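You operate a simulated robot arm through the tools that you are given. There is no shell and no other tool. Be economical: measure what you need, move in short steps, check, and stop when the job is done.

You are at the controls of a simulated robot arm. One attempt, no reset.

TASK
Change the carabiner on the beige knotted eye for the blue one.
Fine: lock the new one; lay the silver one on the clear part of the table.

It is judged by the outcome, as a careful person would: the job done as asked, and still so three seconds after it is handed in. It fails if anything else is knocked over, pushed out of place, dropped, spilled or broken.

THE ROBOT
A 6-joint arm with a two-finger gripper on a trunk, on a base that drives. Base frame: it is fixed to the floor where the robot stands at the start and does not move with it; the origin is under the middle of the robot, x ahead of it, y to its left, z up; the surface under the hand at the start is at about z = 0.73. Units: m, rad, N and s.
With the tool pointing down near the work surface it reaches from about 0.1 to 0.74 m from the robot's upright axis, wherever it stands. Its first joint turns from -2.897 to 2.897 rad. Places, roughly: clear part of the front table [0.7, -0.3, 0.7]; loop of the beige knot [0.5, -0.2, 0.8]; loop of the black knot [0.6, 0, 0.8]. Payload 2.45 kg.
Tool frame: the origin (TCP) lies between the finger pads and is the grasp point; the fingertips stand 0.026 m ahead of it; z points along the fingers, y is the line along which they close. The gripper opens to 0.096 m. The gripper's body begins 0.069 m behind the TCP.
Orientation is that of the tool frame in the base frame, as a unit quaternion [x, y, z, w]. With the fingers straight down and closing along the base's y, the tool's x points along the base's -x, its y along +y and its z along -z.

THE INTERFACE
- The arm moves only by the tool jog_arm. Its arguments are lists of equal length, an entry for each row: "travel": the shift along the tool's x, y, z in m, a list of three; "angular": the turn, a rotation vector about the tool's x, y, z in rad, a list of three. In form: {"travel": [[tx, ty, tz], ...], "angular": [[rx, ry, rz], ...]}. A call has 1 to 20 rows; each row shifts and turns the commanded pose from where the row before left it, along the tool's axes as they then stand. "jaw" is the finger opening in m, from 0 to 0.096, set as the call begins (left out, the last holds). Each row takes 0.2 s and may step no farther than 0.05 m and 0.15 rad from the row before; otherwise, or with a gripper value out of range, the whole call is refused. A pose out of reach is approached as far as the arm can. The call stops where the force on the tool passes 40 N (or 10 N more than at its start, if that is more) or the arm is blocked; 0.2 s more then pass. Each finger halts on what it meets, pressing with about 28 N; the grip force reading is that of the motor and also rises with nothing between the fingers. The clock runs only during rows and for 0.2 s after the last one: add rows that do not move to give the fingers time. The reply holds the time, the measured pose of the TCP, the force on the tool along the base axes, the opening and the grip force, in the units named above and with some noise, with the torque about the TCP (base axes, N m) and any sound that the robot's microphone picked up, and new pictures: "show" is both (left out), scene, wrist or none.
- Cameras (640 x 400 px; columns grow to the right, rows downward): "scene" is now at [0.0206, 0.1132, 1.1212]; the picture's right is [-0.48, -0.88, 0.00], its down [-0.39, 0.22, -0.89] and it looks along [0.78, -0.43, -0.45] (base axes); focal length 262 px, centre (320, 200). "wrist" rides on the gripper at [0.082, 0.003, -0.098] in the tool frame; the picture's right is [-0.04, 1.00, 0.00], its down [-0.73, -0.03, -0.68] and it looks along [-0.68, -0.03, 0.73] (tool axes); focal length 256 px, centre (320, 200).
- raise_lower(by): slides the trunk up (or, below 0, down) by that many m; the arm and the scene camera ride with it, the base frame stays. It gives what a move gives, with no picture.
- steer(legs): drives the robot by 1 to 6 legs, each [ahead, turn to the left] in m and rad, along the robot's own axes; the way and the turn of a leg run together, so that a leg with both is an arc; at most 1.5 m and 3.142 rad a leg. The arm and the cameras ride along, it lands a little off, and it stops where it bumps. It gives what a move gives, and a new picture of the scene camera.
- aim_head(pan, tilt): turns the head with the scene camera to pan (to the left, within 2.705 rad either way) and tilt (down, from -0.506 to 1.204), counted from straight ahead of the robot. It gives what a move gives, and a new picture of the scene camera.
- pixel_to_xyz(camera, pixels): for up to 12 pixels [column, row] of the newest picture of that camera ("zoom" is the newest enlarged one), the place [x, y, z] in the base frame of the surface seen there, good to about 0.002 m. No time passes.
- zoom(camera, box): a new picture of the part [left, top, right, bottom] of that camera's present view, enlarged. No time passes.
- hand_in(): hands the job in; it is judged then, once.

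Work in short steps. Measure before you move; look again where a grasp or a placing could have gone wrong, and mend it. You have 80 turns and 260 pictures in all, those below and enlarged ones among them. Open the gripper and draw the arm clear of the work before you hand the job in, unless the task says otherwise; then end with one line.

The tools are called after "Call:" as name(argument=value, ...) on one line, values as JSON. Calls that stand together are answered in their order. jog_arm: Moves the arm, as the interface text tells. Its arguments: {"type":"object","properties":{"travel":{"type":"array","items":{"type":"array","items":{"type":"number"}}},"angular":{"type":"array","items":{"type":"array","items":{"type":"number"}}},"jaw":{"type":"number"},"show":{"type":"string","enum":["both","scene","wrist","none"]}},"required":["travel","angular"]} The other tools are called the same way: raise_lower (by) slides the trunk up or down; steer (legs) drives the base; aim_head (pan, tilt) turns the head that bears the scene camera; pixel_to_xyz (camera, pixels) gives the place of the surface under pixels of a picture; zoom (camera, box) takes an enlarged picture of a part of a camera's view; hand_in () hands the job in.

At the start:

```text
clock: 0.0
position: [0.5212, -0.1037, 0.9729]
orientation: [0.0, 1.0, 0.0, 0.0]
force: [0.0, -0.2, -0.5]
wrist_torque: [0.0, 0.01, -0.01]
gripper_width: 0.0958
grasp_force: 0.1
trunk travel left (down, up): [-0.137, 0.013]
robot x, y, heading: [-0.0027, 0.0016, -0.002]
head pan, tilt: [-0.504, 0.463]
```

scene: 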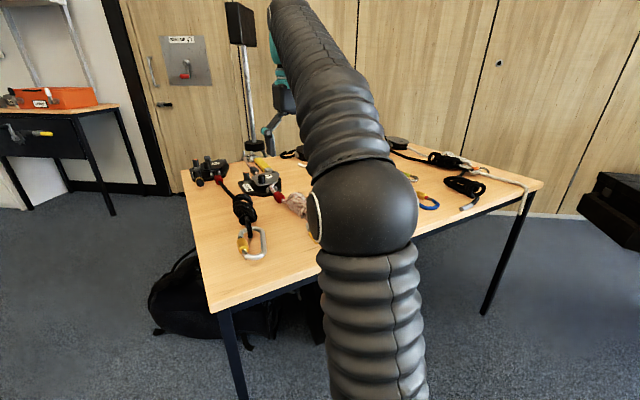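
wrist: 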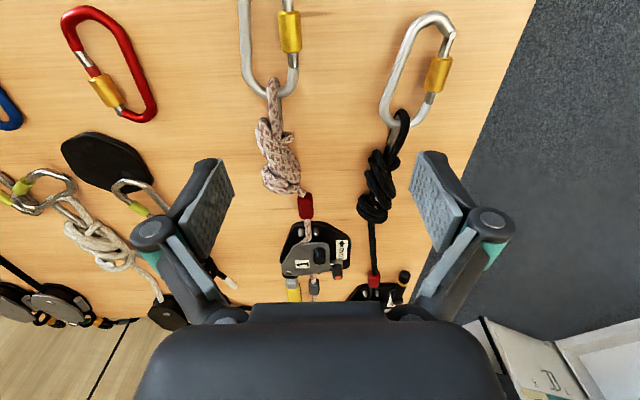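

The wrist view shows the beige knot with a silver carabiner at about (270,60), a red one at (110,65), and the blue one at the left edge (5,110). I'll enlarge to see details.

Call:
zoom(camera="wrist", box=[200, 0, 360, 200])

Call:
zoom(camera="scene", box=[180, 120, 560, 300])

Call:
pixel_to_xyz(camera="wrist", pixels=[[289, 30], [296, 85], [243, 40], [273, 85], [277, 150], [305, 205], [105, 90], [5, 110], [180, 20], [310, 250], [272, 100], [320, 280]])

```text
2.00 times, centred on (280, 100) of wrist
```

zoom: 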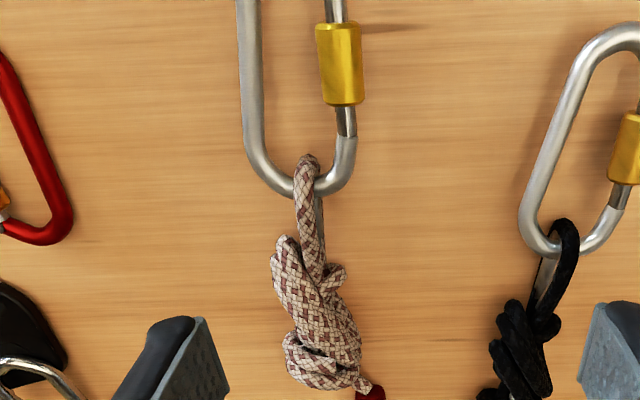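

```text
1.68 times, centred on (370, 210) of scene
```

zoom: 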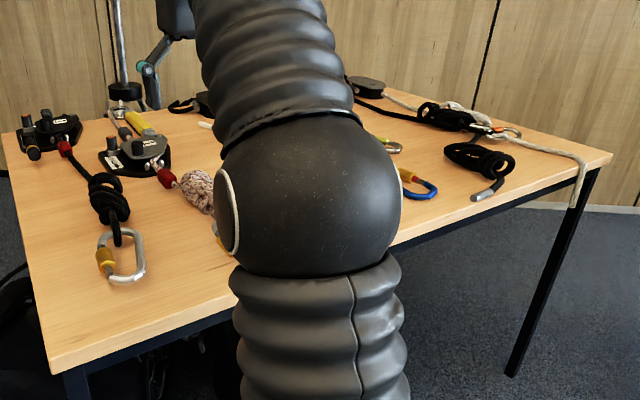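

```text
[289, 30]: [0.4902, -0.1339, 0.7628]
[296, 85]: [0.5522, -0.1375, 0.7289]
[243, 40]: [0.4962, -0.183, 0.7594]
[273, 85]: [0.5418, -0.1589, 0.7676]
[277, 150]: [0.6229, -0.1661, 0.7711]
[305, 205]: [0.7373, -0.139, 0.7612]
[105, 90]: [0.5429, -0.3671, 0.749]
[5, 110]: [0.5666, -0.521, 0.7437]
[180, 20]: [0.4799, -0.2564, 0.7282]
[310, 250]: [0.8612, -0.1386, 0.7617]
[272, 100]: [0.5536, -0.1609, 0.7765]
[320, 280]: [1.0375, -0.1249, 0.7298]
```

The silver carabiner stands at z≈0.76, fixed to the eye. I'll back off to see the whole layout.

Call:
jog_arm(travel=[[0.04, -0.03, 0], [0.04, -0.03, 0], [0.04, -0.03, 0], [0.03, -0.03, 0]], angular=[[0, 0, 0], [0, 0, 0], [0, 0, 0], [0, 0, 0]])

```text
clock: 1.0
position: [0.3692, -0.2234, 0.9724]
orientation: [0.0, 1.0, 0.0, 0.0]
force: [-0.2, -0.3, 0.3]
wrist_torque: [-0.03, 0.05, 0.05]
gripper_width: 0.096
grasp_force: 0.1
trunk travel left (down, up): [-0.137, 0.013]
robot x, y, heading: [0.0017, -0.0007, -0.002]
head pan, tilt: [-0.504, 0.463]
```

scene: 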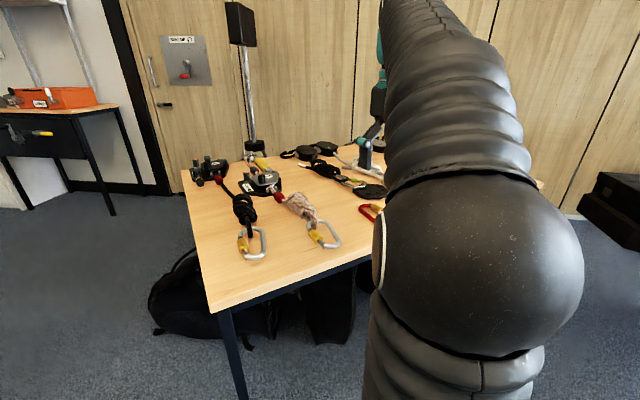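
wrist: 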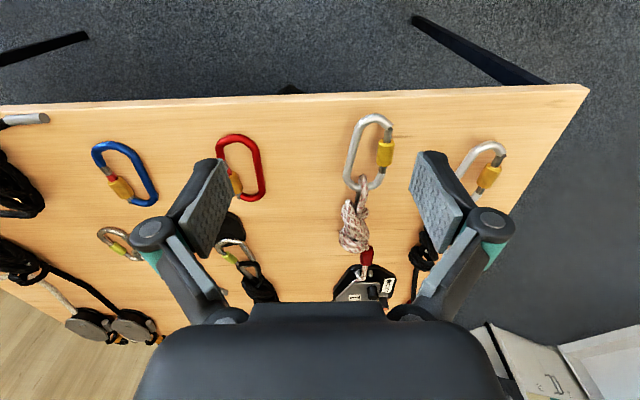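

Call:
zoom(camera="wrist", box=[320, 100, 420, 210])

Call:
zoom(camera="wrist", box=[70, 110, 290, 230])

Call:
zoom(camera="scene", box=[220, 160, 400, 280])

Call:
pixel_to_xyz(camera="wrist", pixels=[[386, 153], [350, 155], [371, 118], [390, 130], [363, 182], [121, 188], [115, 145], [155, 202], [95, 160], [235, 183], [230, 140], [374, 187]])

```text
3.64 times, centred on (370, 155) of wrist
```

zoom: 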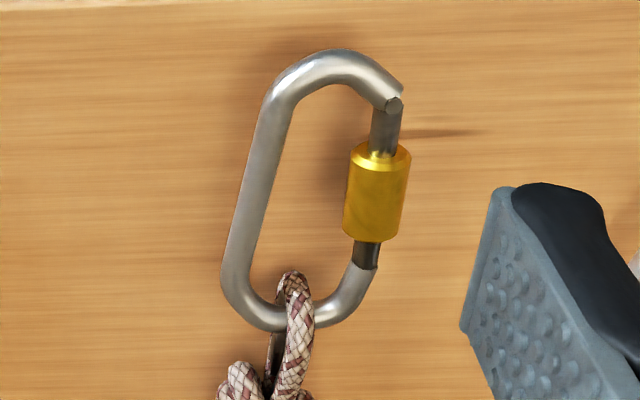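

```text
2.91 times, centred on (180, 170) of wrist
```

zoom: 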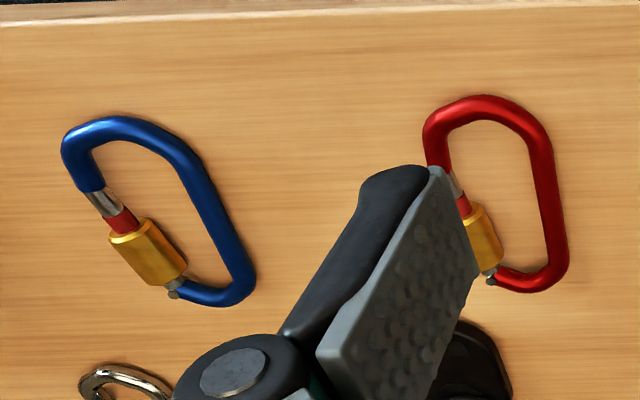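

```text
3.33 times, centred on (310, 220) of scene
```

zoom: 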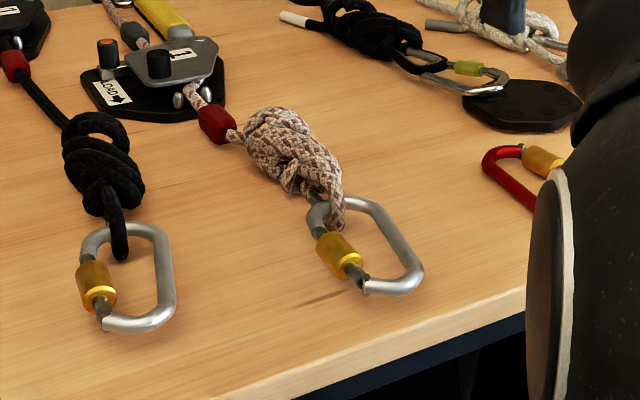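

```text
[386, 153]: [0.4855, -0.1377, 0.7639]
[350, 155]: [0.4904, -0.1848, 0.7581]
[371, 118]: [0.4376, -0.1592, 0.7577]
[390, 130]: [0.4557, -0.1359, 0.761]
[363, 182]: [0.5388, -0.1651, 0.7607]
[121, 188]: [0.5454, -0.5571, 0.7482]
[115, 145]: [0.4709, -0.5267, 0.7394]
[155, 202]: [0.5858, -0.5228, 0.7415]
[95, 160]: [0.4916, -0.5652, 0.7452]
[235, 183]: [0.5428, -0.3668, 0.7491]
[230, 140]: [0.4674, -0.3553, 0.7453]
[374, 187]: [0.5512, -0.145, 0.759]
```

Silver: gate on the +y side with nose at x≈0.455 (near end), sleeve at (0.486,-0.138,0.764). Blue lies on the table at about (0.53,-0.54). I move in for a closer view of the silver one.

Call:
jog_arm(travel=[[-0.03, 0.02, 0.03], [-0.03, 0.02, 0.03], [-0.02, 0.02, 0.02]], angular=[[0, 0, 0], [0, 0, 0], [0, 0, 0]])

Call:
zoom(camera="wrist", box=[220, 60, 420, 240])

Call:
zoom(camera="scene", box=[240, 180, 360, 280])

```text
clock: 1.8
position: [0.4508, -0.1634, 0.8929]
orientation: [-0.001, 1.0, 0.0, -0.001]
force: [-0.9, 0.0, 0.1]
wrist_torque: [0.0, -0.03, 0.01]
gripper_width: 0.0961
grasp_force: 0.0
trunk travel left (down, up): [-0.137, 0.013]
robot x, y, heading: [-0.0021, 0.0002, 0.001]
head pan, tilt: [-0.504, 0.463]
```

scene: 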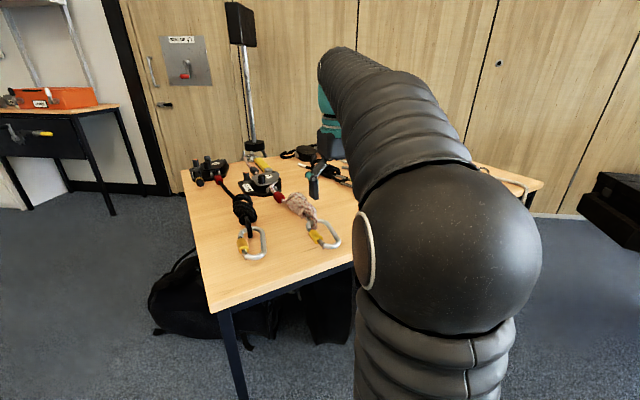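
wrist: 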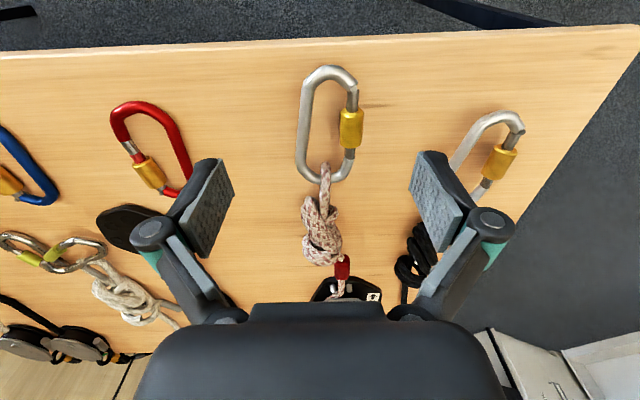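

```text
2.22 times, centred on (320, 150) of wrist
```

zoom: 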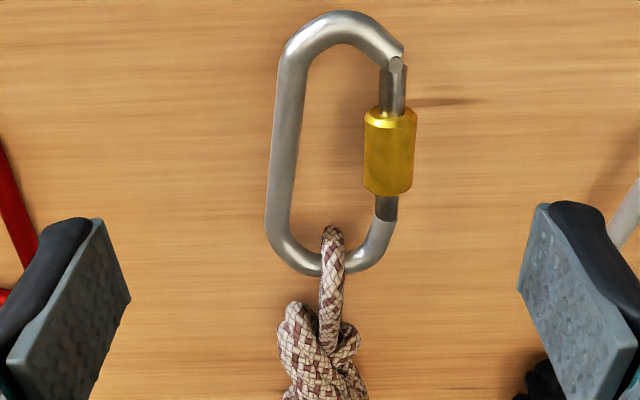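

```text
4.00 times, centred on (300, 230) of scene
```

zoom: 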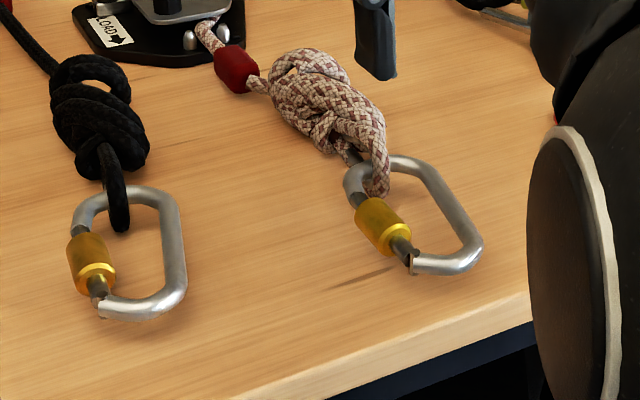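

Reading the parts: the rivet (near end, x≈0.455) looks like the hinge, and the nose is by the rope (x≈0.545) with the sleeve run up to it (locked); blue shows a red band, i.e. unlocked. I'll go over the silver sleeve for a close look.

Call:
jog_arm(travel=[[-0.02, 0.012, 0.025], [-0.015, 0.012, 0.025]], angular=[[0, 0, 0], [0, 0, 0]], show="wrist")

Call:
zoom(camera="wrist", box=[220, 80, 420, 280])

```text
clock: 2.4
position: [0.4868, -0.1401, 0.8413]
orientation: [0.001, 1.0, 0.0, 0.0]
force: [-0.6, -0.3, 0.3]
wrist_torque: [0.0, -0.02, 0.0]
gripper_width: 0.096
grasp_force: 0.0
trunk travel left (down, up): [-0.137, 0.013]
robot x, y, heading: [0.0023, 0.0019, -0.0]
head pan, tilt: [-0.504, 0.463]
```

wrist: 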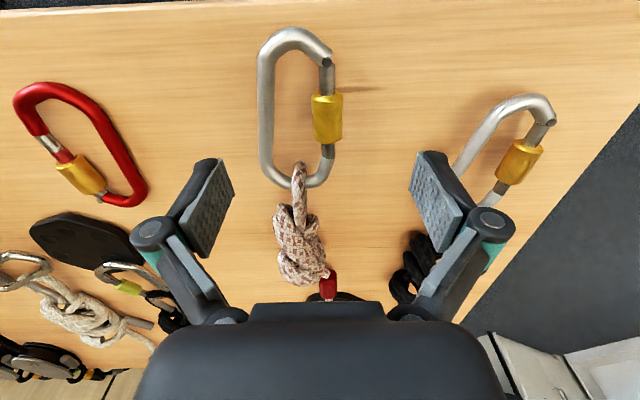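

```text
2.00 times, centred on (320, 180) of wrist
```

zoom: 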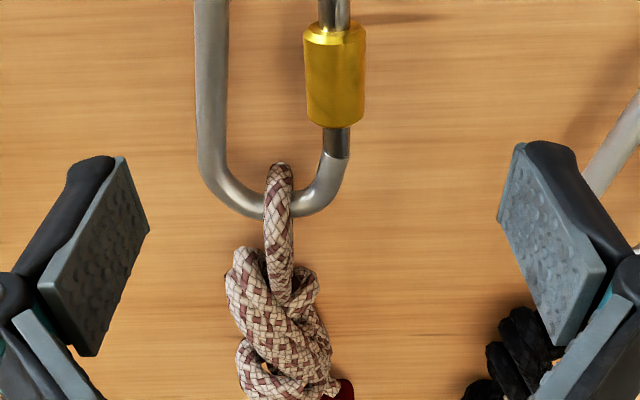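

Call:
zoom(camera="wrist", box=[240, 20, 360, 200])

Call:
pixel_to_xyz(camera="wrist", pixels=[[328, 97], [328, 118], [328, 140], [314, 118], [341, 118], [327, 78], [327, 62], [328, 152], [264, 118], [298, 168], [300, 190], [300, 220]])

```text
2.22 times, centred on (300, 110) of wrist
```

zoom: 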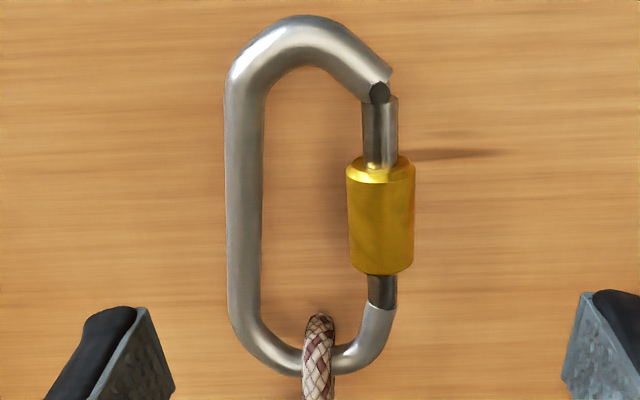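

```text
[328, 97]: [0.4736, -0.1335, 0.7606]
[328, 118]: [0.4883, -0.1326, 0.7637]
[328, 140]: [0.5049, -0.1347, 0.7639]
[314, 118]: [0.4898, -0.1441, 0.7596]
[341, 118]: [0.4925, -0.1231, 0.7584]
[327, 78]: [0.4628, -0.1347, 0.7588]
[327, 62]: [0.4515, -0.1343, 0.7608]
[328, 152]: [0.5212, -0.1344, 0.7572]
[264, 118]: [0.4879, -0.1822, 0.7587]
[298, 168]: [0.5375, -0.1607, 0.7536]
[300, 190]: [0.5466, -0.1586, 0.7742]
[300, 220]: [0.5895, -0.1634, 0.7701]
```

Sleeve centre is about (0.490,-0.134,0.754), radius ≈0.0105, with 0.03 m clear inside. I lower over it with jaw 0.042.

Call:
jog_arm(travel=[[-0.003, 0.006, 0], [0, 0, 0], [0, 0, 0], [0, 0, 0.03], [0, 0, 0.025], [0, 0, 0.023]], angular=[[0, 0, 0], [0, 0, 0], [0, 0, 0], [0, 0, 0], [0, 0, 0], [0, 0, 0]], jaw=0.044)

Call:
zoom(camera="wrist", box=[240, 100, 400, 260])

```text
clock: 3.8
position: [0.4893, -0.1365, 0.7649]
orientation: [0.0, 1.0, 0.001, 0.0]
force: [-0.2, 0.3, 0.6]
wrist_torque: [0.02, -0.06, 0.0]
gripper_width: 0.044
grasp_force: 0.0
trunk travel left (down, up): [-0.137, 0.013]
robot x, y, heading: [-0.001, 0.0018, 0.003]
head pan, tilt: [-0.504, 0.463]
```

scene: 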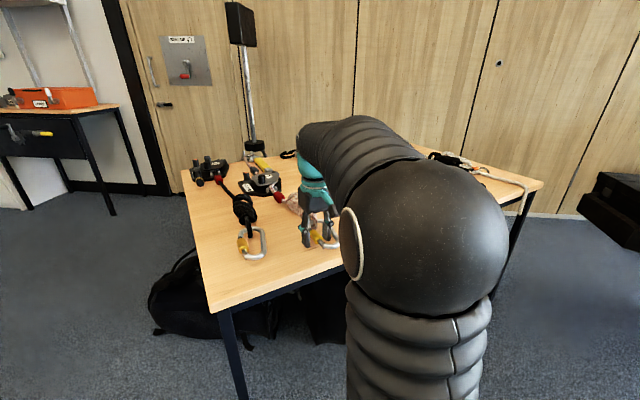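
wrist: 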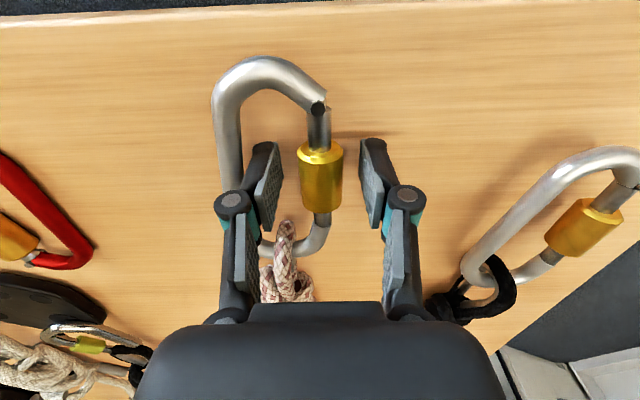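

```text
2.50 times, centred on (320, 180) of wrist
```

zoom: 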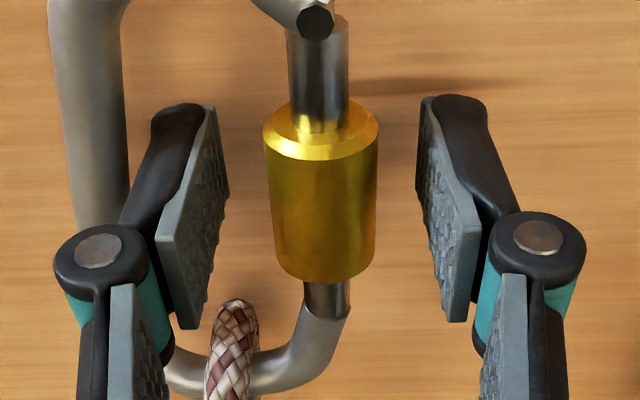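

The fingers straddle the sleeve cleanly. I lower 6 mm more and close on it.

Call:
jog_arm(travel=[[0, 0, 0.006], [0, 0, 0], [0, 0, 0]], angular=[[0, 0, 0], [0, 0, 0], [0, 0, 0]])

Call:
jog_arm(travel=[[0, 0, 0], [0, 0, 0]], angular=[[0, 0, 0], [0, 0, 0]], jaw=0.012, show="wrist")

Call:
zoom(camera="wrist", box=[240, 100, 400, 260])

```text
clock: 4.6
position: [0.4889, -0.1352, 0.7592]
orientation: [0.0, 1.0, 0.0, 0.0]
force: [-0.4, 0.1, -0.2]
wrist_torque: [0.03, -0.04, 0.02]
gripper_width: 0.0439
grasp_force: 0.1
trunk travel left (down, up): [-0.137, 0.013]
robot x, y, heading: [0.0014, 0.001, 0.0]
head pan, tilt: [-0.504, 0.463]
```

scene: 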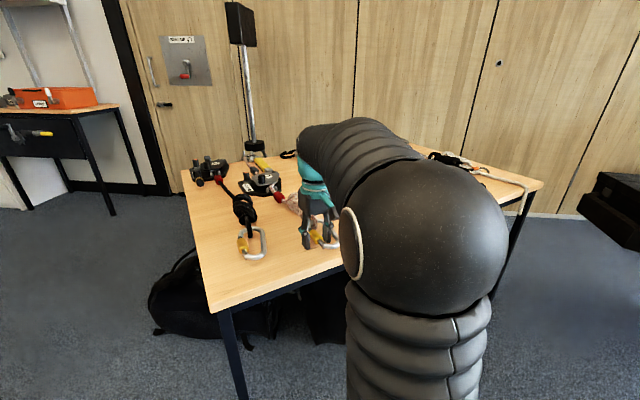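
wrist: 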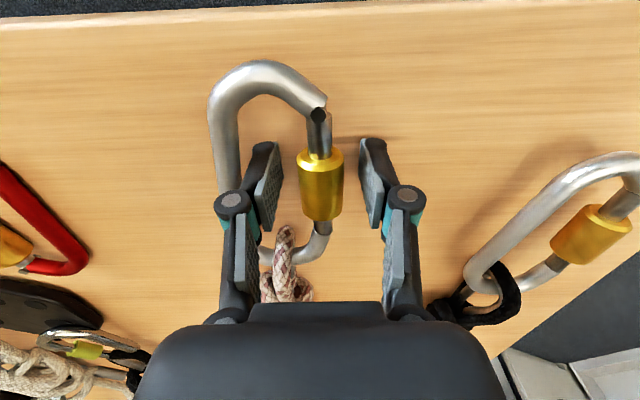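

```text
clock: 5.2
position: [0.4886, -0.1351, 0.759]
orientation: [0.0, 1.0, 0.001, 0.001]
force: [-1.7, 0.8, -0.2]
wrist_torque: [0.02, 0.0, -0.01]
gripper_width: 0.0206
grasp_force: 24.2
trunk travel left (down, up): [-0.137, 0.013]
robot x, y, heading: [0.0016, -0.0019, 0.001]
head pan, tilt: [-0.504, 0.463]
```

wrist: 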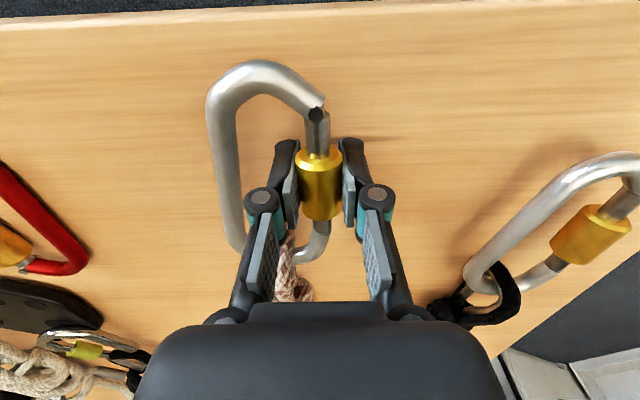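

```text
2.50 times, centred on (320, 180) of wrist
```

zoom: 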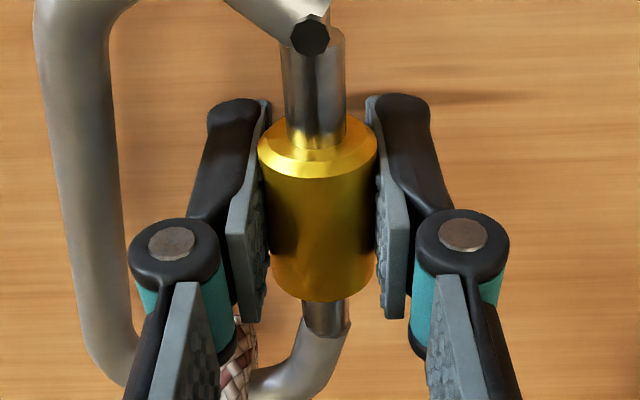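

Gripped at 0.0206. Finger tips are too near the table for rolling, so I regrip 9 mm higher, then test a small roll of +0.3 rad about the tool x (unscrew sense for a right-hand thread).

Call:
jog_arm(travel=[[0, 0, 0], [0, 0, 0], [0, 0, -0.009], [0, 0, 0]], angular=[[0, 0, 0], [0, 0, 0], [0, 0, 0], [0, 0, 0]], jaw=0.036, show="none")

Call:
jog_arm(travel=[[0, 0, 0], [0, 0, 0], [0, 0.0014, 0], [0, 0.0014, 0]], angular=[[0, 0, 0], [0, 0, 0], [0.1, 0, 0], [0.1, 0, 0]], jaw=0.012, show="wrist")

Call:
zoom(camera="wrist", box=[240, 100, 400, 260])

```text
clock: 6.2
position: [0.489, -0.1359, 0.7685]
orientation: [0.0, 1.0, 0.0, 0.0]
force: [-0.4, 0.0, 0.0]
wrist_torque: [0.01, 0.02, -0.03]
gripper_width: 0.0362
grasp_force: 0.0
trunk travel left (down, up): [-0.137, 0.013]
robot x, y, heading: [0.0002, 0.001, 0.003]
head pan, tilt: [-0.504, 0.463]
```

```text
clock: 7.2
position: [0.4892, -0.1333, 0.7676]
orientation: [0.001, 0.995, -0.1, 0.0]
force: [-3.2, -0.5, -0.9]
wrist_torque: [0.03, 0.12, -0.19]
gripper_width: 0.021
grasp_force: 23.8
trunk travel left (down, up): [-0.137, 0.013]
robot x, y, heading: [0.0033, 0.0018, 0.002]
head pan, tilt: [-0.504, 0.463]
```

wrist: 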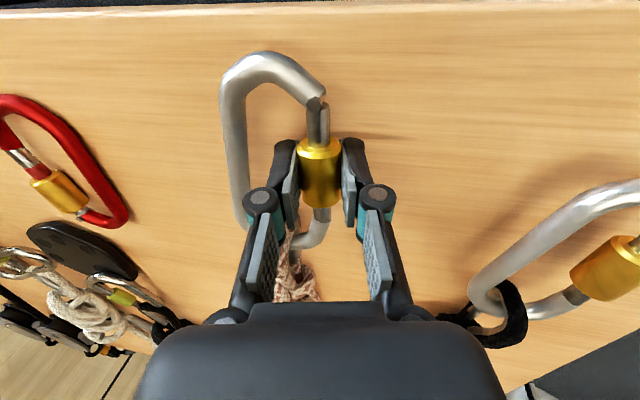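

```text
2.50 times, centred on (320, 180) of wrist
```

zoom: 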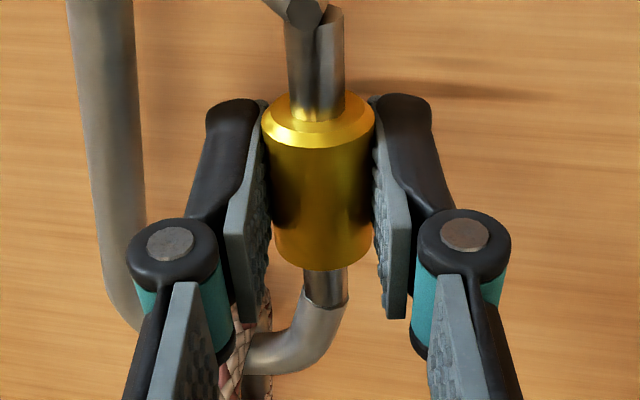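

A small axial force (-3 N) appears along x, suggesting the thread bites. I roll on another 0.4 rad and measure the carabiner tilt.

Call:
jog_arm(travel=[[0, 0.0014, 0], [0, 0.0014, 0], [0, 0.0014, 0], [0, 0.0014, 0]], angular=[[0.1, 0, 0], [0.1, 0, 0], [0.1, 0, 0], [0.1, 0, 0]])

Call:
zoom(camera="wrist", box=[220, 60, 400, 260])

Call:
zoom(camera="scene", box=[240, 180, 360, 280])

```text
clock: 8.2
position: [0.4893, -0.1277, 0.7661]
orientation: [0.0, 0.955, -0.296, -0.001]
force: [-7.3, 2.5, -4.2]
wrist_torque: [0.29, 0.24, -0.19]
gripper_width: 0.021
grasp_force: 24.1
trunk travel left (down, up): [-0.137, 0.013]
robot x, y, heading: [-0.0007, -0.0029, 0.001]
head pan, tilt: [-0.504, 0.463]
```

scene: 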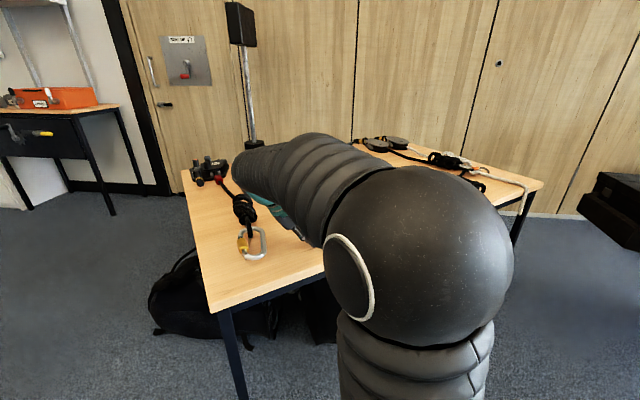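
wrist: 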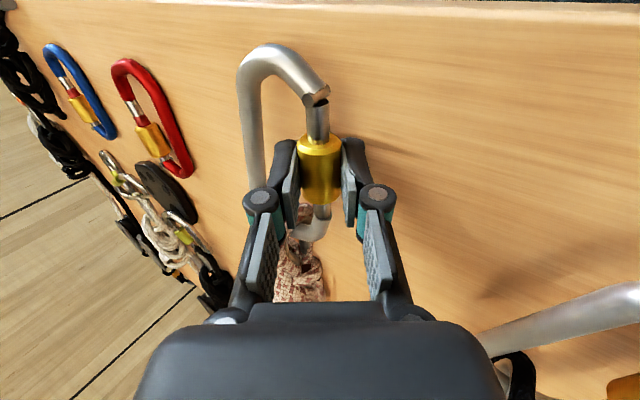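

```text
2.00 times, centred on (310, 160) of wrist
```

zoom: 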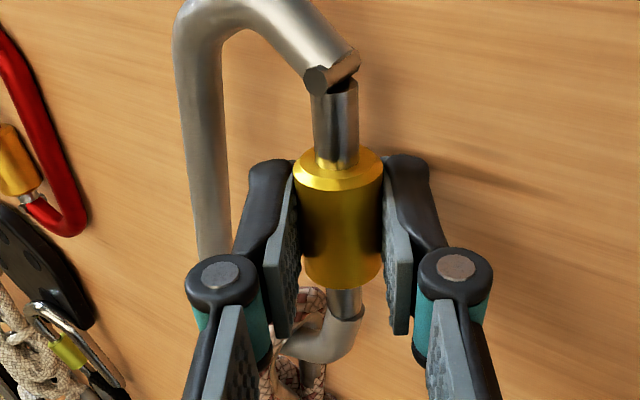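

```text
4.00 times, centred on (300, 230) of scene
```

zoom: 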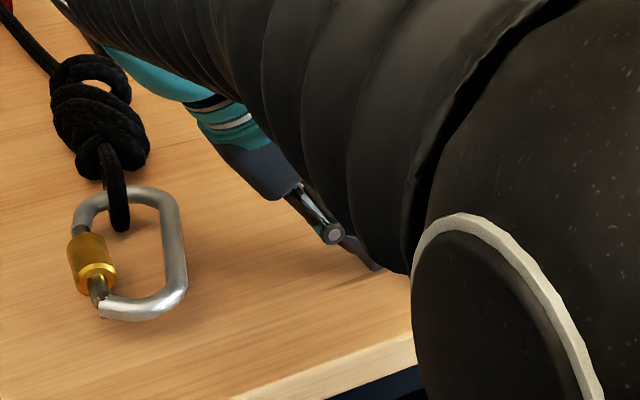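

Call:
pixel_to_xyz(camera="wrist", pixels=[[244, 100], [248, 130], [270, 53], [319, 90], [318, 120], [318, 143], [300, 180], [326, 215], [250, 70], [320, 165]])

```text
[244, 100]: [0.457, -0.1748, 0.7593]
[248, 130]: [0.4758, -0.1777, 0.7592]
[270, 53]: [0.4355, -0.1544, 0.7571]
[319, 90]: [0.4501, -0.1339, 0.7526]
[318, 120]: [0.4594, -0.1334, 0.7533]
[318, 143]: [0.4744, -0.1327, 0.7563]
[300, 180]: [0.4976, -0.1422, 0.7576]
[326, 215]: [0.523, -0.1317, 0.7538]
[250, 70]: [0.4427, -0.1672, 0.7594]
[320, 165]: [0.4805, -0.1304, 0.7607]
```

The carabiner stays level (spine z 0.759, gate 0.753), so the sleeve is turning and pulling toward −x. I open a bit, roll back to −0.8 rad with the fingers a little higher, regrip.

Call:
jog_arm(travel=[[0, 0, 0], [0, 0, -0.003], [0, -0.00237, 0.00017], [0, -0.00237, 0.00017], [0, -0.00237, 0.00017], [0, -0.00237, 0.00017], [0, -0.00237, 0.00017], [0, -0.00237, 0.00017], [0, -0.00237, 0.00017], [0, -0.00237, 0.00017], [0, -0.00237, 0.00017], [0, -0.00237, 0.00017]], angular=[[0, 0, 0], [0, 0, 0], [-0.14, 0, 0], [-0.14, 0, 0], [-0.14, 0, 0], [-0.14, 0, 0], [-0.14, 0, 0], [-0.14, 0, 0], [-0.14, 0, 0], [-0.14, 0, 0], [-0.14, 0, 0], [-0.14, 0, 0]], jaw=0.03)

Call:
zoom(camera="wrist", box=[220, 60, 400, 260])

```text
clock: 10.8
position: [0.4903, -0.1473, 0.7671]
orientation: [0.0, 0.921, 0.389, 0.0]
force: [1.1, -0.3, 2.7]
wrist_torque: [-0.29, -0.01, 0.05]
gripper_width: 0.0293
grasp_force: 0.1
trunk travel left (down, up): [-0.137, 0.013]
robot x, y, heading: [-0.0023, 0.0002, -0.003]
head pan, tilt: [-0.504, 0.463]
```

scene: 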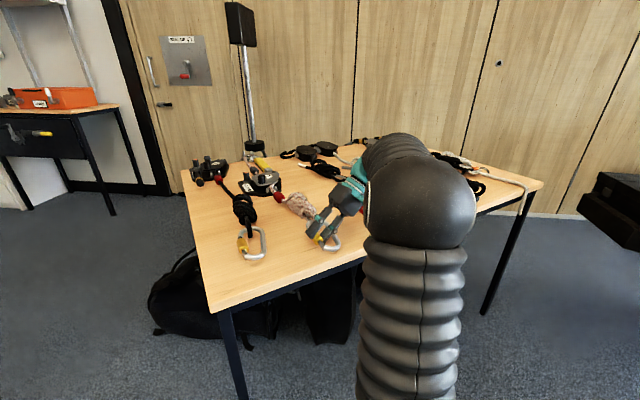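
wrist: 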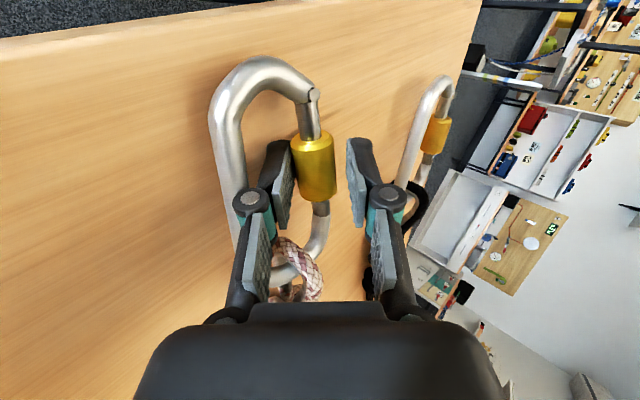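

```text
2.00 times, centred on (310, 160) of wrist
```

zoom: 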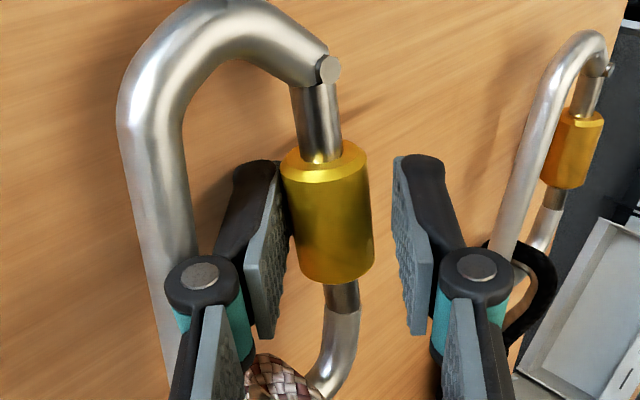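

Positioned at −0.8 rad with the inner pad lightly touching the sleeve. I close and roll forward 1.54 rad.

Call:
jog_arm(travel=[[0, 0, 0], [0, 0, 0], [0, 0.00237, 0.00017], [0, 0.00237, 0.00017], [0, 0.00237, 0.00017], [0, 0.00237, 0.00017], [0, 0.00237, 0.00017], [0, 0.00237, 0.00017], [0, 0.00237, 0.00017], [0, 0.00237, 0.00017], [0, 0.00237, 0.00017], [0, 0.00237, 0.00017], [0, 0.00237, 0.00017]], angular=[[0, 0, 0], [0, 0, 0], [0.14, 0, 0], [0.14, 0, 0], [0.14, 0, 0], [0.14, 0, 0], [0.14, 0, 0], [0.14, 0, 0], [0.14, 0, 0], [0.14, 0, 0], [0.14, 0, 0], [0.14, 0, 0], [0.14, 0, 0]], jaw=0.012, show="wrist")

Call:
zoom(camera="wrist", box=[220, 60, 400, 260])

```text
clock: 13.6
position: [0.4886, -0.1219, 0.7662]
orientation: [0.0, 0.932, -0.362, 0.001]
force: [-0.8, 1.5, -3.9]
wrist_torque: [0.21, 0.09, -0.05]
gripper_width: 0.0216
grasp_force: 23.5
trunk travel left (down, up): [-0.137, 0.013]
robot x, y, heading: [-0.001, 0.0006, -0.004]
head pan, tilt: [-0.504, 0.463]
```

wrist: 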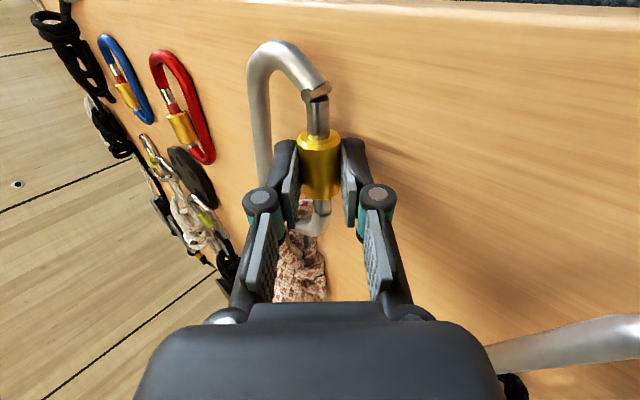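

```text
2.00 times, centred on (310, 160) of wrist
```

zoom: 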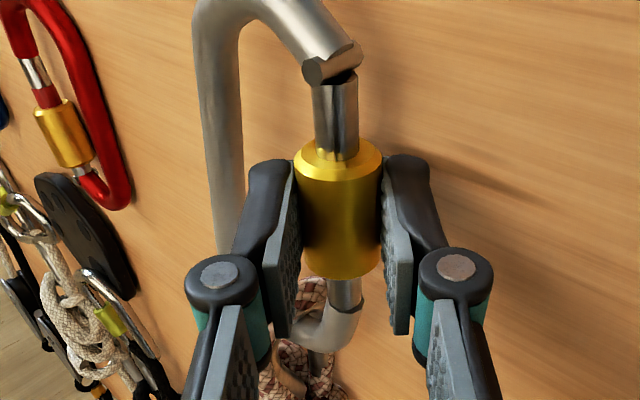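

The gap between sleeve and nose has grown slightly and the shaft toward the hinge shortened: it works. I repeat the ratchet, following the sleeve a bit.

Call:
jog_arm(travel=[[0, 0, 0], [0.001, 0, 0], [0, -0.00237, 0.00017], [0, -0.00237, 0.00017], [0, -0.00237, 0.00017], [0, -0.00237, 0.00017], [0, -0.00237, 0.00017], [0, -0.00237, 0.00017], [0, -0.00237, 0.00017], [0, -0.00237, 0.00017], [0, -0.00237, 0.00017], [0, -0.00237, 0.00017], [0, -0.00237, 0.00017]], angular=[[0, 0, 0], [0, 0, 0], [-0.14, 0, 0], [-0.14, 0, 0], [-0.14, 0, 0], [-0.14, 0, 0], [-0.14, 0, 0], [-0.14, 0, 0], [-0.14, 0, 0], [-0.14, 0, 0], [-0.14, 0, 0], [-0.14, 0, 0], [-0.14, 0, 0]], jaw=0.03, show="none")

Call:
jog_arm(travel=[[0, 0, 0], [0, 0, 0], [0, 0.00237, 0.00017], [0, 0.00237, 0.00017], [0, 0.00237, 0.00017], [0, 0.00237, 0.00017], [0, 0.00237, 0.00017], [0, 0.00237, 0.00017], [0, 0.00237, 0.00017], [0, 0.00237, 0.00017], [0, 0.00237, 0.00017], [0, 0.00237, 0.00017], [0, 0.00237, 0.00017]], angular=[[0, 0, 0], [0, 0, 0], [0.14, 0, 0], [0.14, 0, 0], [0.14, 0, 0], [0.14, 0, 0], [0.14, 0, 0], [0.14, 0, 0], [0.14, 0, 0], [0.14, 0, 0], [0.14, 0, 0], [0.14, 0, 0], [0.14, 0, 0]], jaw=0.012, show="wrist")

Call:
zoom(camera="wrist", box=[220, 60, 400, 260])

```text
clock: 16.4
position: [0.4884, -0.1475, 0.7668]
orientation: [0.0, 0.921, 0.39, 0.001]
force: [2.0, -1.1, 3.4]
wrist_torque: [-0.29, -0.1, 0.0]
gripper_width: 0.0287
grasp_force: 0.1
trunk travel left (down, up): [-0.137, 0.013]
robot x, y, heading: [-0.0006, 0.0007, 0.0]
head pan, tilt: [-0.504, 0.463]
```

```text
clock: 19.2
position: [0.4888, -0.1237, 0.7649]
orientation: [-0.001, 0.932, -0.362, 0.0]
force: [-2.7, 4.4, -4.5]
wrist_torque: [0.29, 0.19, 0.07]
gripper_width: 0.0214
grasp_force: 23.9
trunk travel left (down, up): [-0.137, 0.013]
robot x, y, heading: [-0.001, 0.0024, -0.001]
head pan, tilt: [-0.504, 0.463]
```

wrist: 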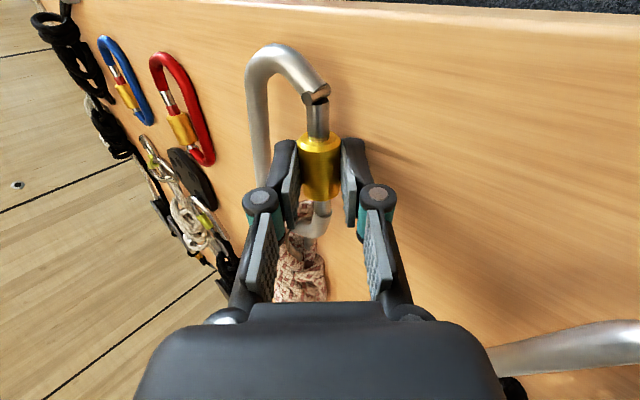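

```text
2.00 times, centred on (310, 160) of wrist
```

zoom: 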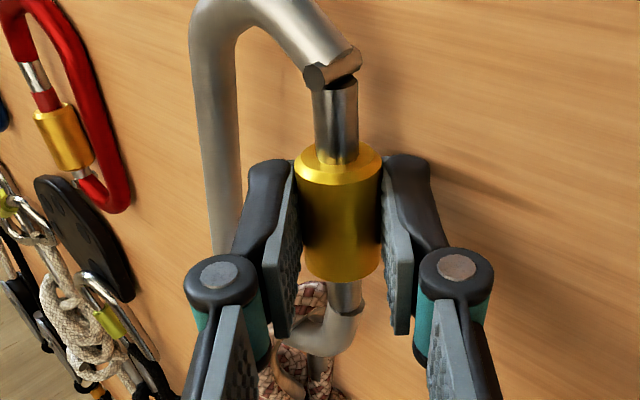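

Progress is unclear; the opening read 0.0287 during roll-back, so the inner pad was dragging the sleeve back. I measure the sleeve and re-centre.

Call:
pixel_to_xyz(camera="zoom", pixels=[[335, 75], [337, 120], [337, 148], [338, 160], [338, 172], [337, 275], [345, 290], [345, 310], [345, 325], [300, 210], [378, 210]])

Call:
jog_arm(travel=[[0, 0, 0], [0, 0.0011, -0.003], [0, 0, 0]], angular=[[0, 0, 0], [0, 0, 0], [0, 0, 0]], jaw=0.034, show="wrist")

Call:
zoom(camera="wrist", box=[220, 60, 400, 260])

```text
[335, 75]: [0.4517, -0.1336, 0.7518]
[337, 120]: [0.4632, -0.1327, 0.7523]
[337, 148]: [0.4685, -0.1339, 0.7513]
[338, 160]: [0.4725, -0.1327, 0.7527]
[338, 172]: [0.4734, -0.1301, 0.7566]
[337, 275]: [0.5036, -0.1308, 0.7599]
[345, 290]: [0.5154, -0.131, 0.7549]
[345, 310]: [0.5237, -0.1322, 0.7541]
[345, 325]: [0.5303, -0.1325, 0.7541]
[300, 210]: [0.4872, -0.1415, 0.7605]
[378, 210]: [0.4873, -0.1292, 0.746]
```

```text
clock: 20.0
position: [0.4894, -0.1206, 0.767]
orientation: [0.0, 0.932, -0.361, 0.0]
force: [0.3, -0.8, 0.2]
wrist_torque: [-0.03, -0.03, 0.01]
gripper_width: 0.0341
grasp_force: 0.0
trunk travel left (down, up): [-0.137, 0.013]
robot x, y, heading: [0.0037, 0.0044, 0.007]
head pan, tilt: [-0.504, 0.463]
```

wrist: 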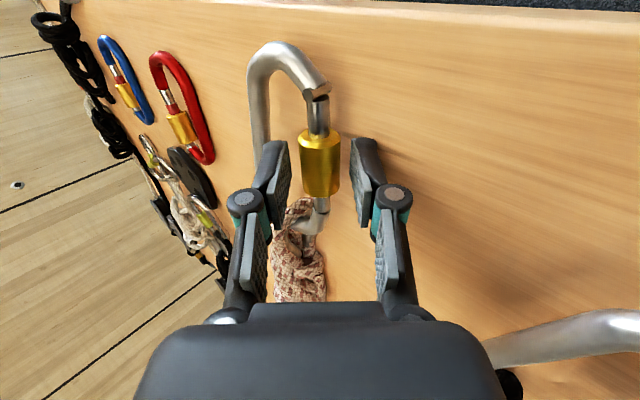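

```text
2.00 times, centred on (310, 160) of wrist
```

zoom: 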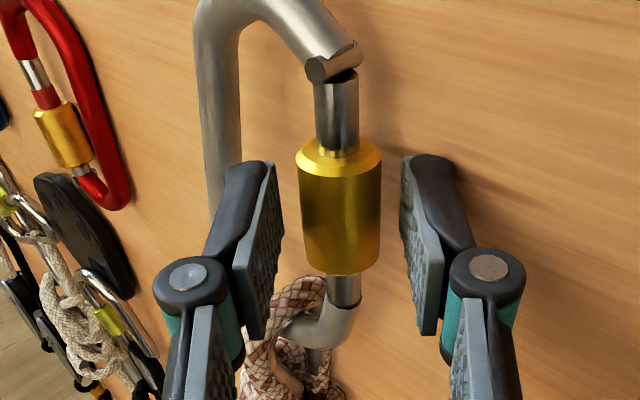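

Now well centred at opening 0.034. I roll back 1.4 rad, then look.

Call:
jog_arm(travel=[[0, -0.00265, 0.00018], [0, -0.00265, 0.00018], [0, -0.00265, 0.00018], [0, -0.00265, 0.00018], [0, -0.00265, 0.00018], [0, -0.00265, 0.00018], [0, -0.00265, 0.00018], [0, -0.00265, 0.00018], [0, -0.00265, 0.00018], [0, -0.00265, 0.00018]], angular=[[-0.14, 0, 0], [-0.14, 0, 0], [-0.14, 0, 0], [-0.14, 0, 0], [-0.14, 0, 0], [-0.14, 0, 0], [-0.14, 0, 0], [-0.14, 0, 0], [-0.14, 0, 0], [-0.14, 0, 0]], show="wrist")

Call:
zoom(camera="wrist", box=[220, 60, 400, 260])

```text
clock: 22.2
position: [0.4877, -0.1433, 0.7686]
orientation: [-0.001, 0.946, 0.325, 0.001]
force: [0.9, -0.5, 1.4]
wrist_torque: [-0.15, -0.05, 0.0]
gripper_width: 0.0342
grasp_force: 0.6
trunk travel left (down, up): [-0.137, 0.013]
robot x, y, heading: [-0.0022, -0.0016, -0.001]
head pan, tilt: [-0.504, 0.463]
```

wrist: 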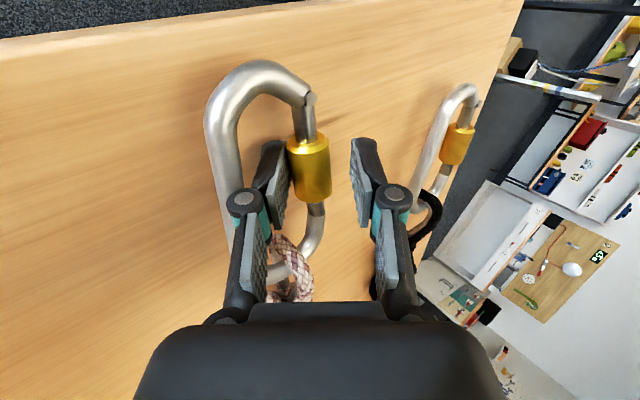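

```text
2.00 times, centred on (310, 160) of wrist
```

zoom: 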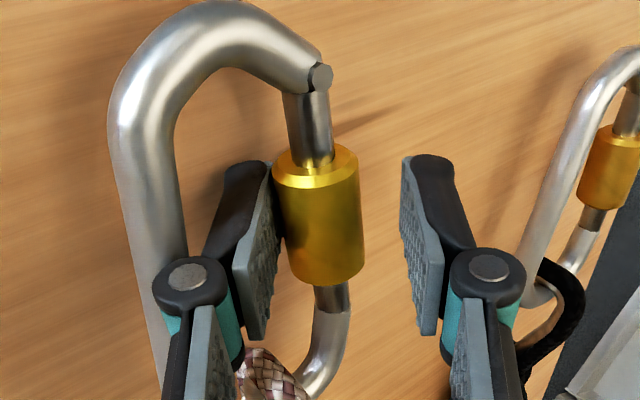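

The sleeve axis computes to about (y −0.135, z 0.7505), 4.5 mm off my pivot. I correct by tool y −0.0045, then close and roll forward 1.4 rad about the true axis.

Call:
jog_arm(travel=[[0, -0.0045, -0.0015], [0, 0, 0]], angular=[[0, 0, 0], [0, 0, 0]], jaw=0.034, show="none")

Call:
jog_arm(travel=[[0, 0, 0], [0, 0, 0], [0, 0.00293, 0.0002], [0, 0.00293, 0.0002], [0, 0.00293, 0.0002], [0, 0.00293, 0.0002], [0, 0.00293, 0.0002], [0, 0.00293, 0.0002], [0, 0.00293, 0.0002], [0, 0.00293, 0.0002], [0, 0.00293, 0.0002], [0, 0.00293, 0.0002]], angular=[[0, 0, 0], [0, 0, 0], [0.14, 0, 0], [0.14, 0, 0], [0.14, 0, 0], [0.14, 0, 0], [0.14, 0, 0], [0.14, 0, 0], [0.14, 0, 0], [0.14, 0, 0], [0.14, 0, 0], [0.14, 0, 0]], jaw=0.012, show="none")

Call:
jog_arm(travel=[[0, 0, 0], [0, 0, 0]], angular=[[0, 0, 0], [0, 0, 0]], jaw=0.034, show="wrist")

Call:
zoom(camera="wrist", box=[220, 60, 400, 260])

```text
clock: 22.8
position: [0.4885, -0.1479, 0.7665]
orientation: [0.0, 0.946, 0.323, -0.001]
force: [0.8, 4.0, 0.7]
wrist_torque: [0.02, -0.03, 0.03]
gripper_width: 0.0319
grasp_force: 0.0
trunk travel left (down, up): [-0.137, 0.013]
robot x, y, heading: [-0.0024, 0.0033, -0.002]
head pan, tilt: [-0.504, 0.463]
```

```text
clock: 25.4
position: [0.4882, -0.122, 0.7662]
orientation: [0.0, 0.932, -0.362, 0.0]
force: [0.3, -0.1, -3.3]
wrist_torque: [0.17, 0.13, 0.04]
gripper_width: 0.0217
grasp_force: 24.1
trunk travel left (down, up): [-0.137, 0.013]
robot x, y, heading: [-0.0003, 0.0024, 0.003]
head pan, tilt: [-0.504, 0.463]
```

```text
clock: 26.0
position: [0.4891, -0.1222, 0.7643]
orientation: [0.0, 0.932, -0.361, 0.0]
force: [1.1, 1.0, 2.2]
wrist_torque: [-0.04, 0.0, 0.02]
gripper_width: 0.0333
grasp_force: 0.1
trunk travel left (down, up): [-0.137, 0.013]
robot x, y, heading: [-0.0004, 0.0011, 0.002]
head pan, tilt: [-0.504, 0.463]
```

wrist: 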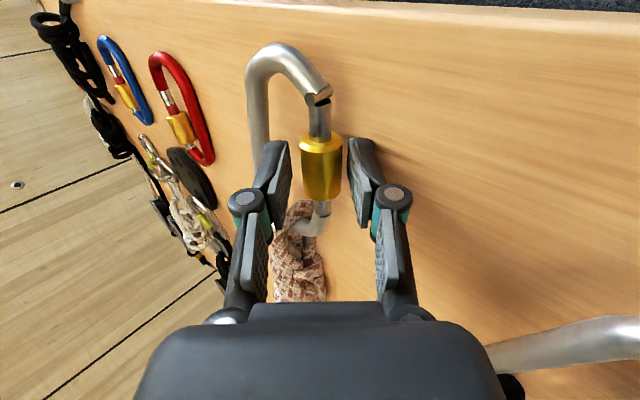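

```text
2.00 times, centred on (310, 160) of wrist
```

zoom: 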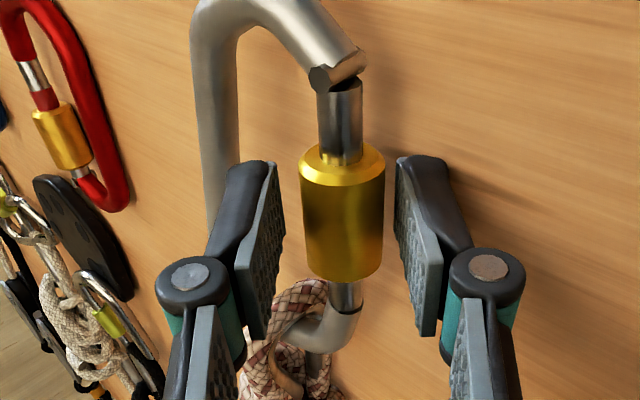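

No visible axial progress this stroke (shaft 85→150 px as before). Perhaps the sleeve slides instead; I grip here and pull gently along −x by steps.

Call:
jog_arm(travel=[[0, 0, 0], [0, 0, 0], [0.003, 0, 0], [0.003, 0, 0]], angular=[[0, 0, 0], [0, 0, 0], [0, 0, 0], [0, 0, 0]], jaw=0.012, show="wrist")

Call:
zoom(camera="wrist", box=[220, 60, 400, 260])

```text
clock: 27.0
position: [0.4835, -0.1232, 0.7648]
orientation: [0.0, 0.932, -0.362, 0.001]
force: [16.9, -4.0, 3.1]
wrist_torque: [-0.12, -0.31, 0.39]
gripper_width: 0.0216
grasp_force: 23.5
trunk travel left (down, up): [-0.137, 0.013]
robot x, y, heading: [-0.0, 0.004, 0.005]
head pan, tilt: [-0.504, 0.463]
```

wrist: 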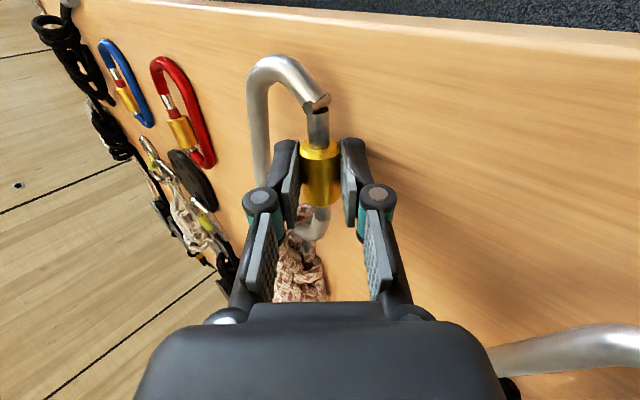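

```text
2.00 times, centred on (310, 160) of wrist
```

zoom: 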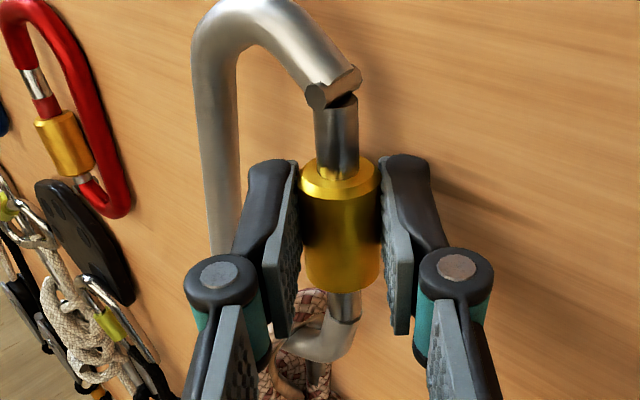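

The sleeve does not slide (17 N, fingers slipped on it), so it is a thread. I open, return to upright, and measure the sleeve precisely as a baseline.

Call:
jog_arm(travel=[[0, 0, 0], [0, 0, 0], [-0.006, -0.00293, 0.0002], [0, -0.00293, 0.0002], [0, -0.00293, 0.0002], [0, -0.00293, 0.0002], [0, -0.00293, 0.0002], [0, 0, 0]], angular=[[0, 0, 0], [0, 0, 0], [-0.148, 0, 0], [-0.148, 0, 0], [-0.148, 0, 0], [-0.148, 0, 0], [-0.148, 0, 0], [0, 0, 0]], jaw=0.038, show="wrist")

Call:
zoom(camera="wrist", box=[270, 80, 370, 240])

```text
clock: 28.8
position: [0.4897, -0.1351, 0.7701]
orientation: [0.001, 1.0, 0.002, 0.0]
force: [0.2, 0.0, -0.5]
wrist_torque: [-0.03, 0.06, 0.02]
gripper_width: 0.0381
grasp_force: 0.1
trunk travel left (down, up): [-0.137, 0.013]
robot x, y, heading: [-0.0032, -0.0007, -0.003]
head pan, tilt: [-0.504, 0.463]
```

wrist: 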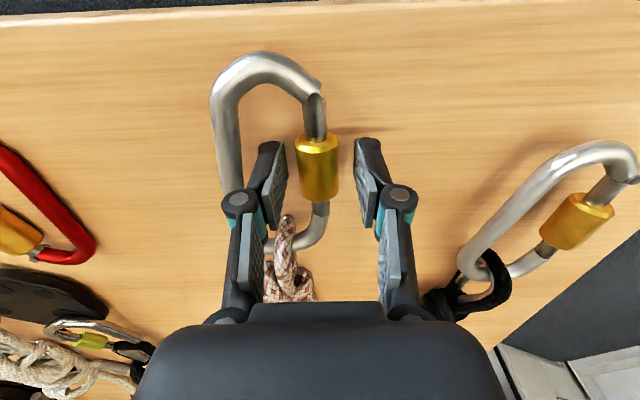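

```text
2.50 times, centred on (320, 160) of wrist
```

zoom: 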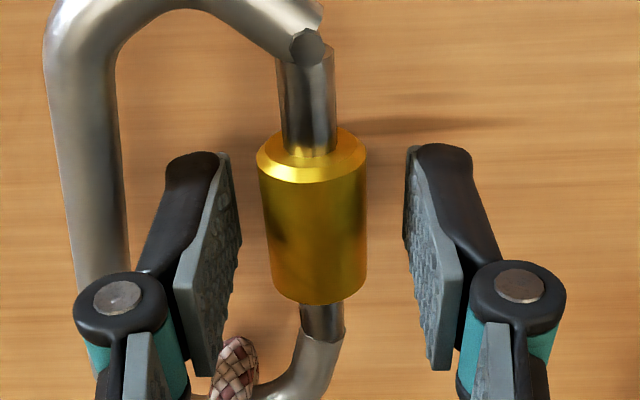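

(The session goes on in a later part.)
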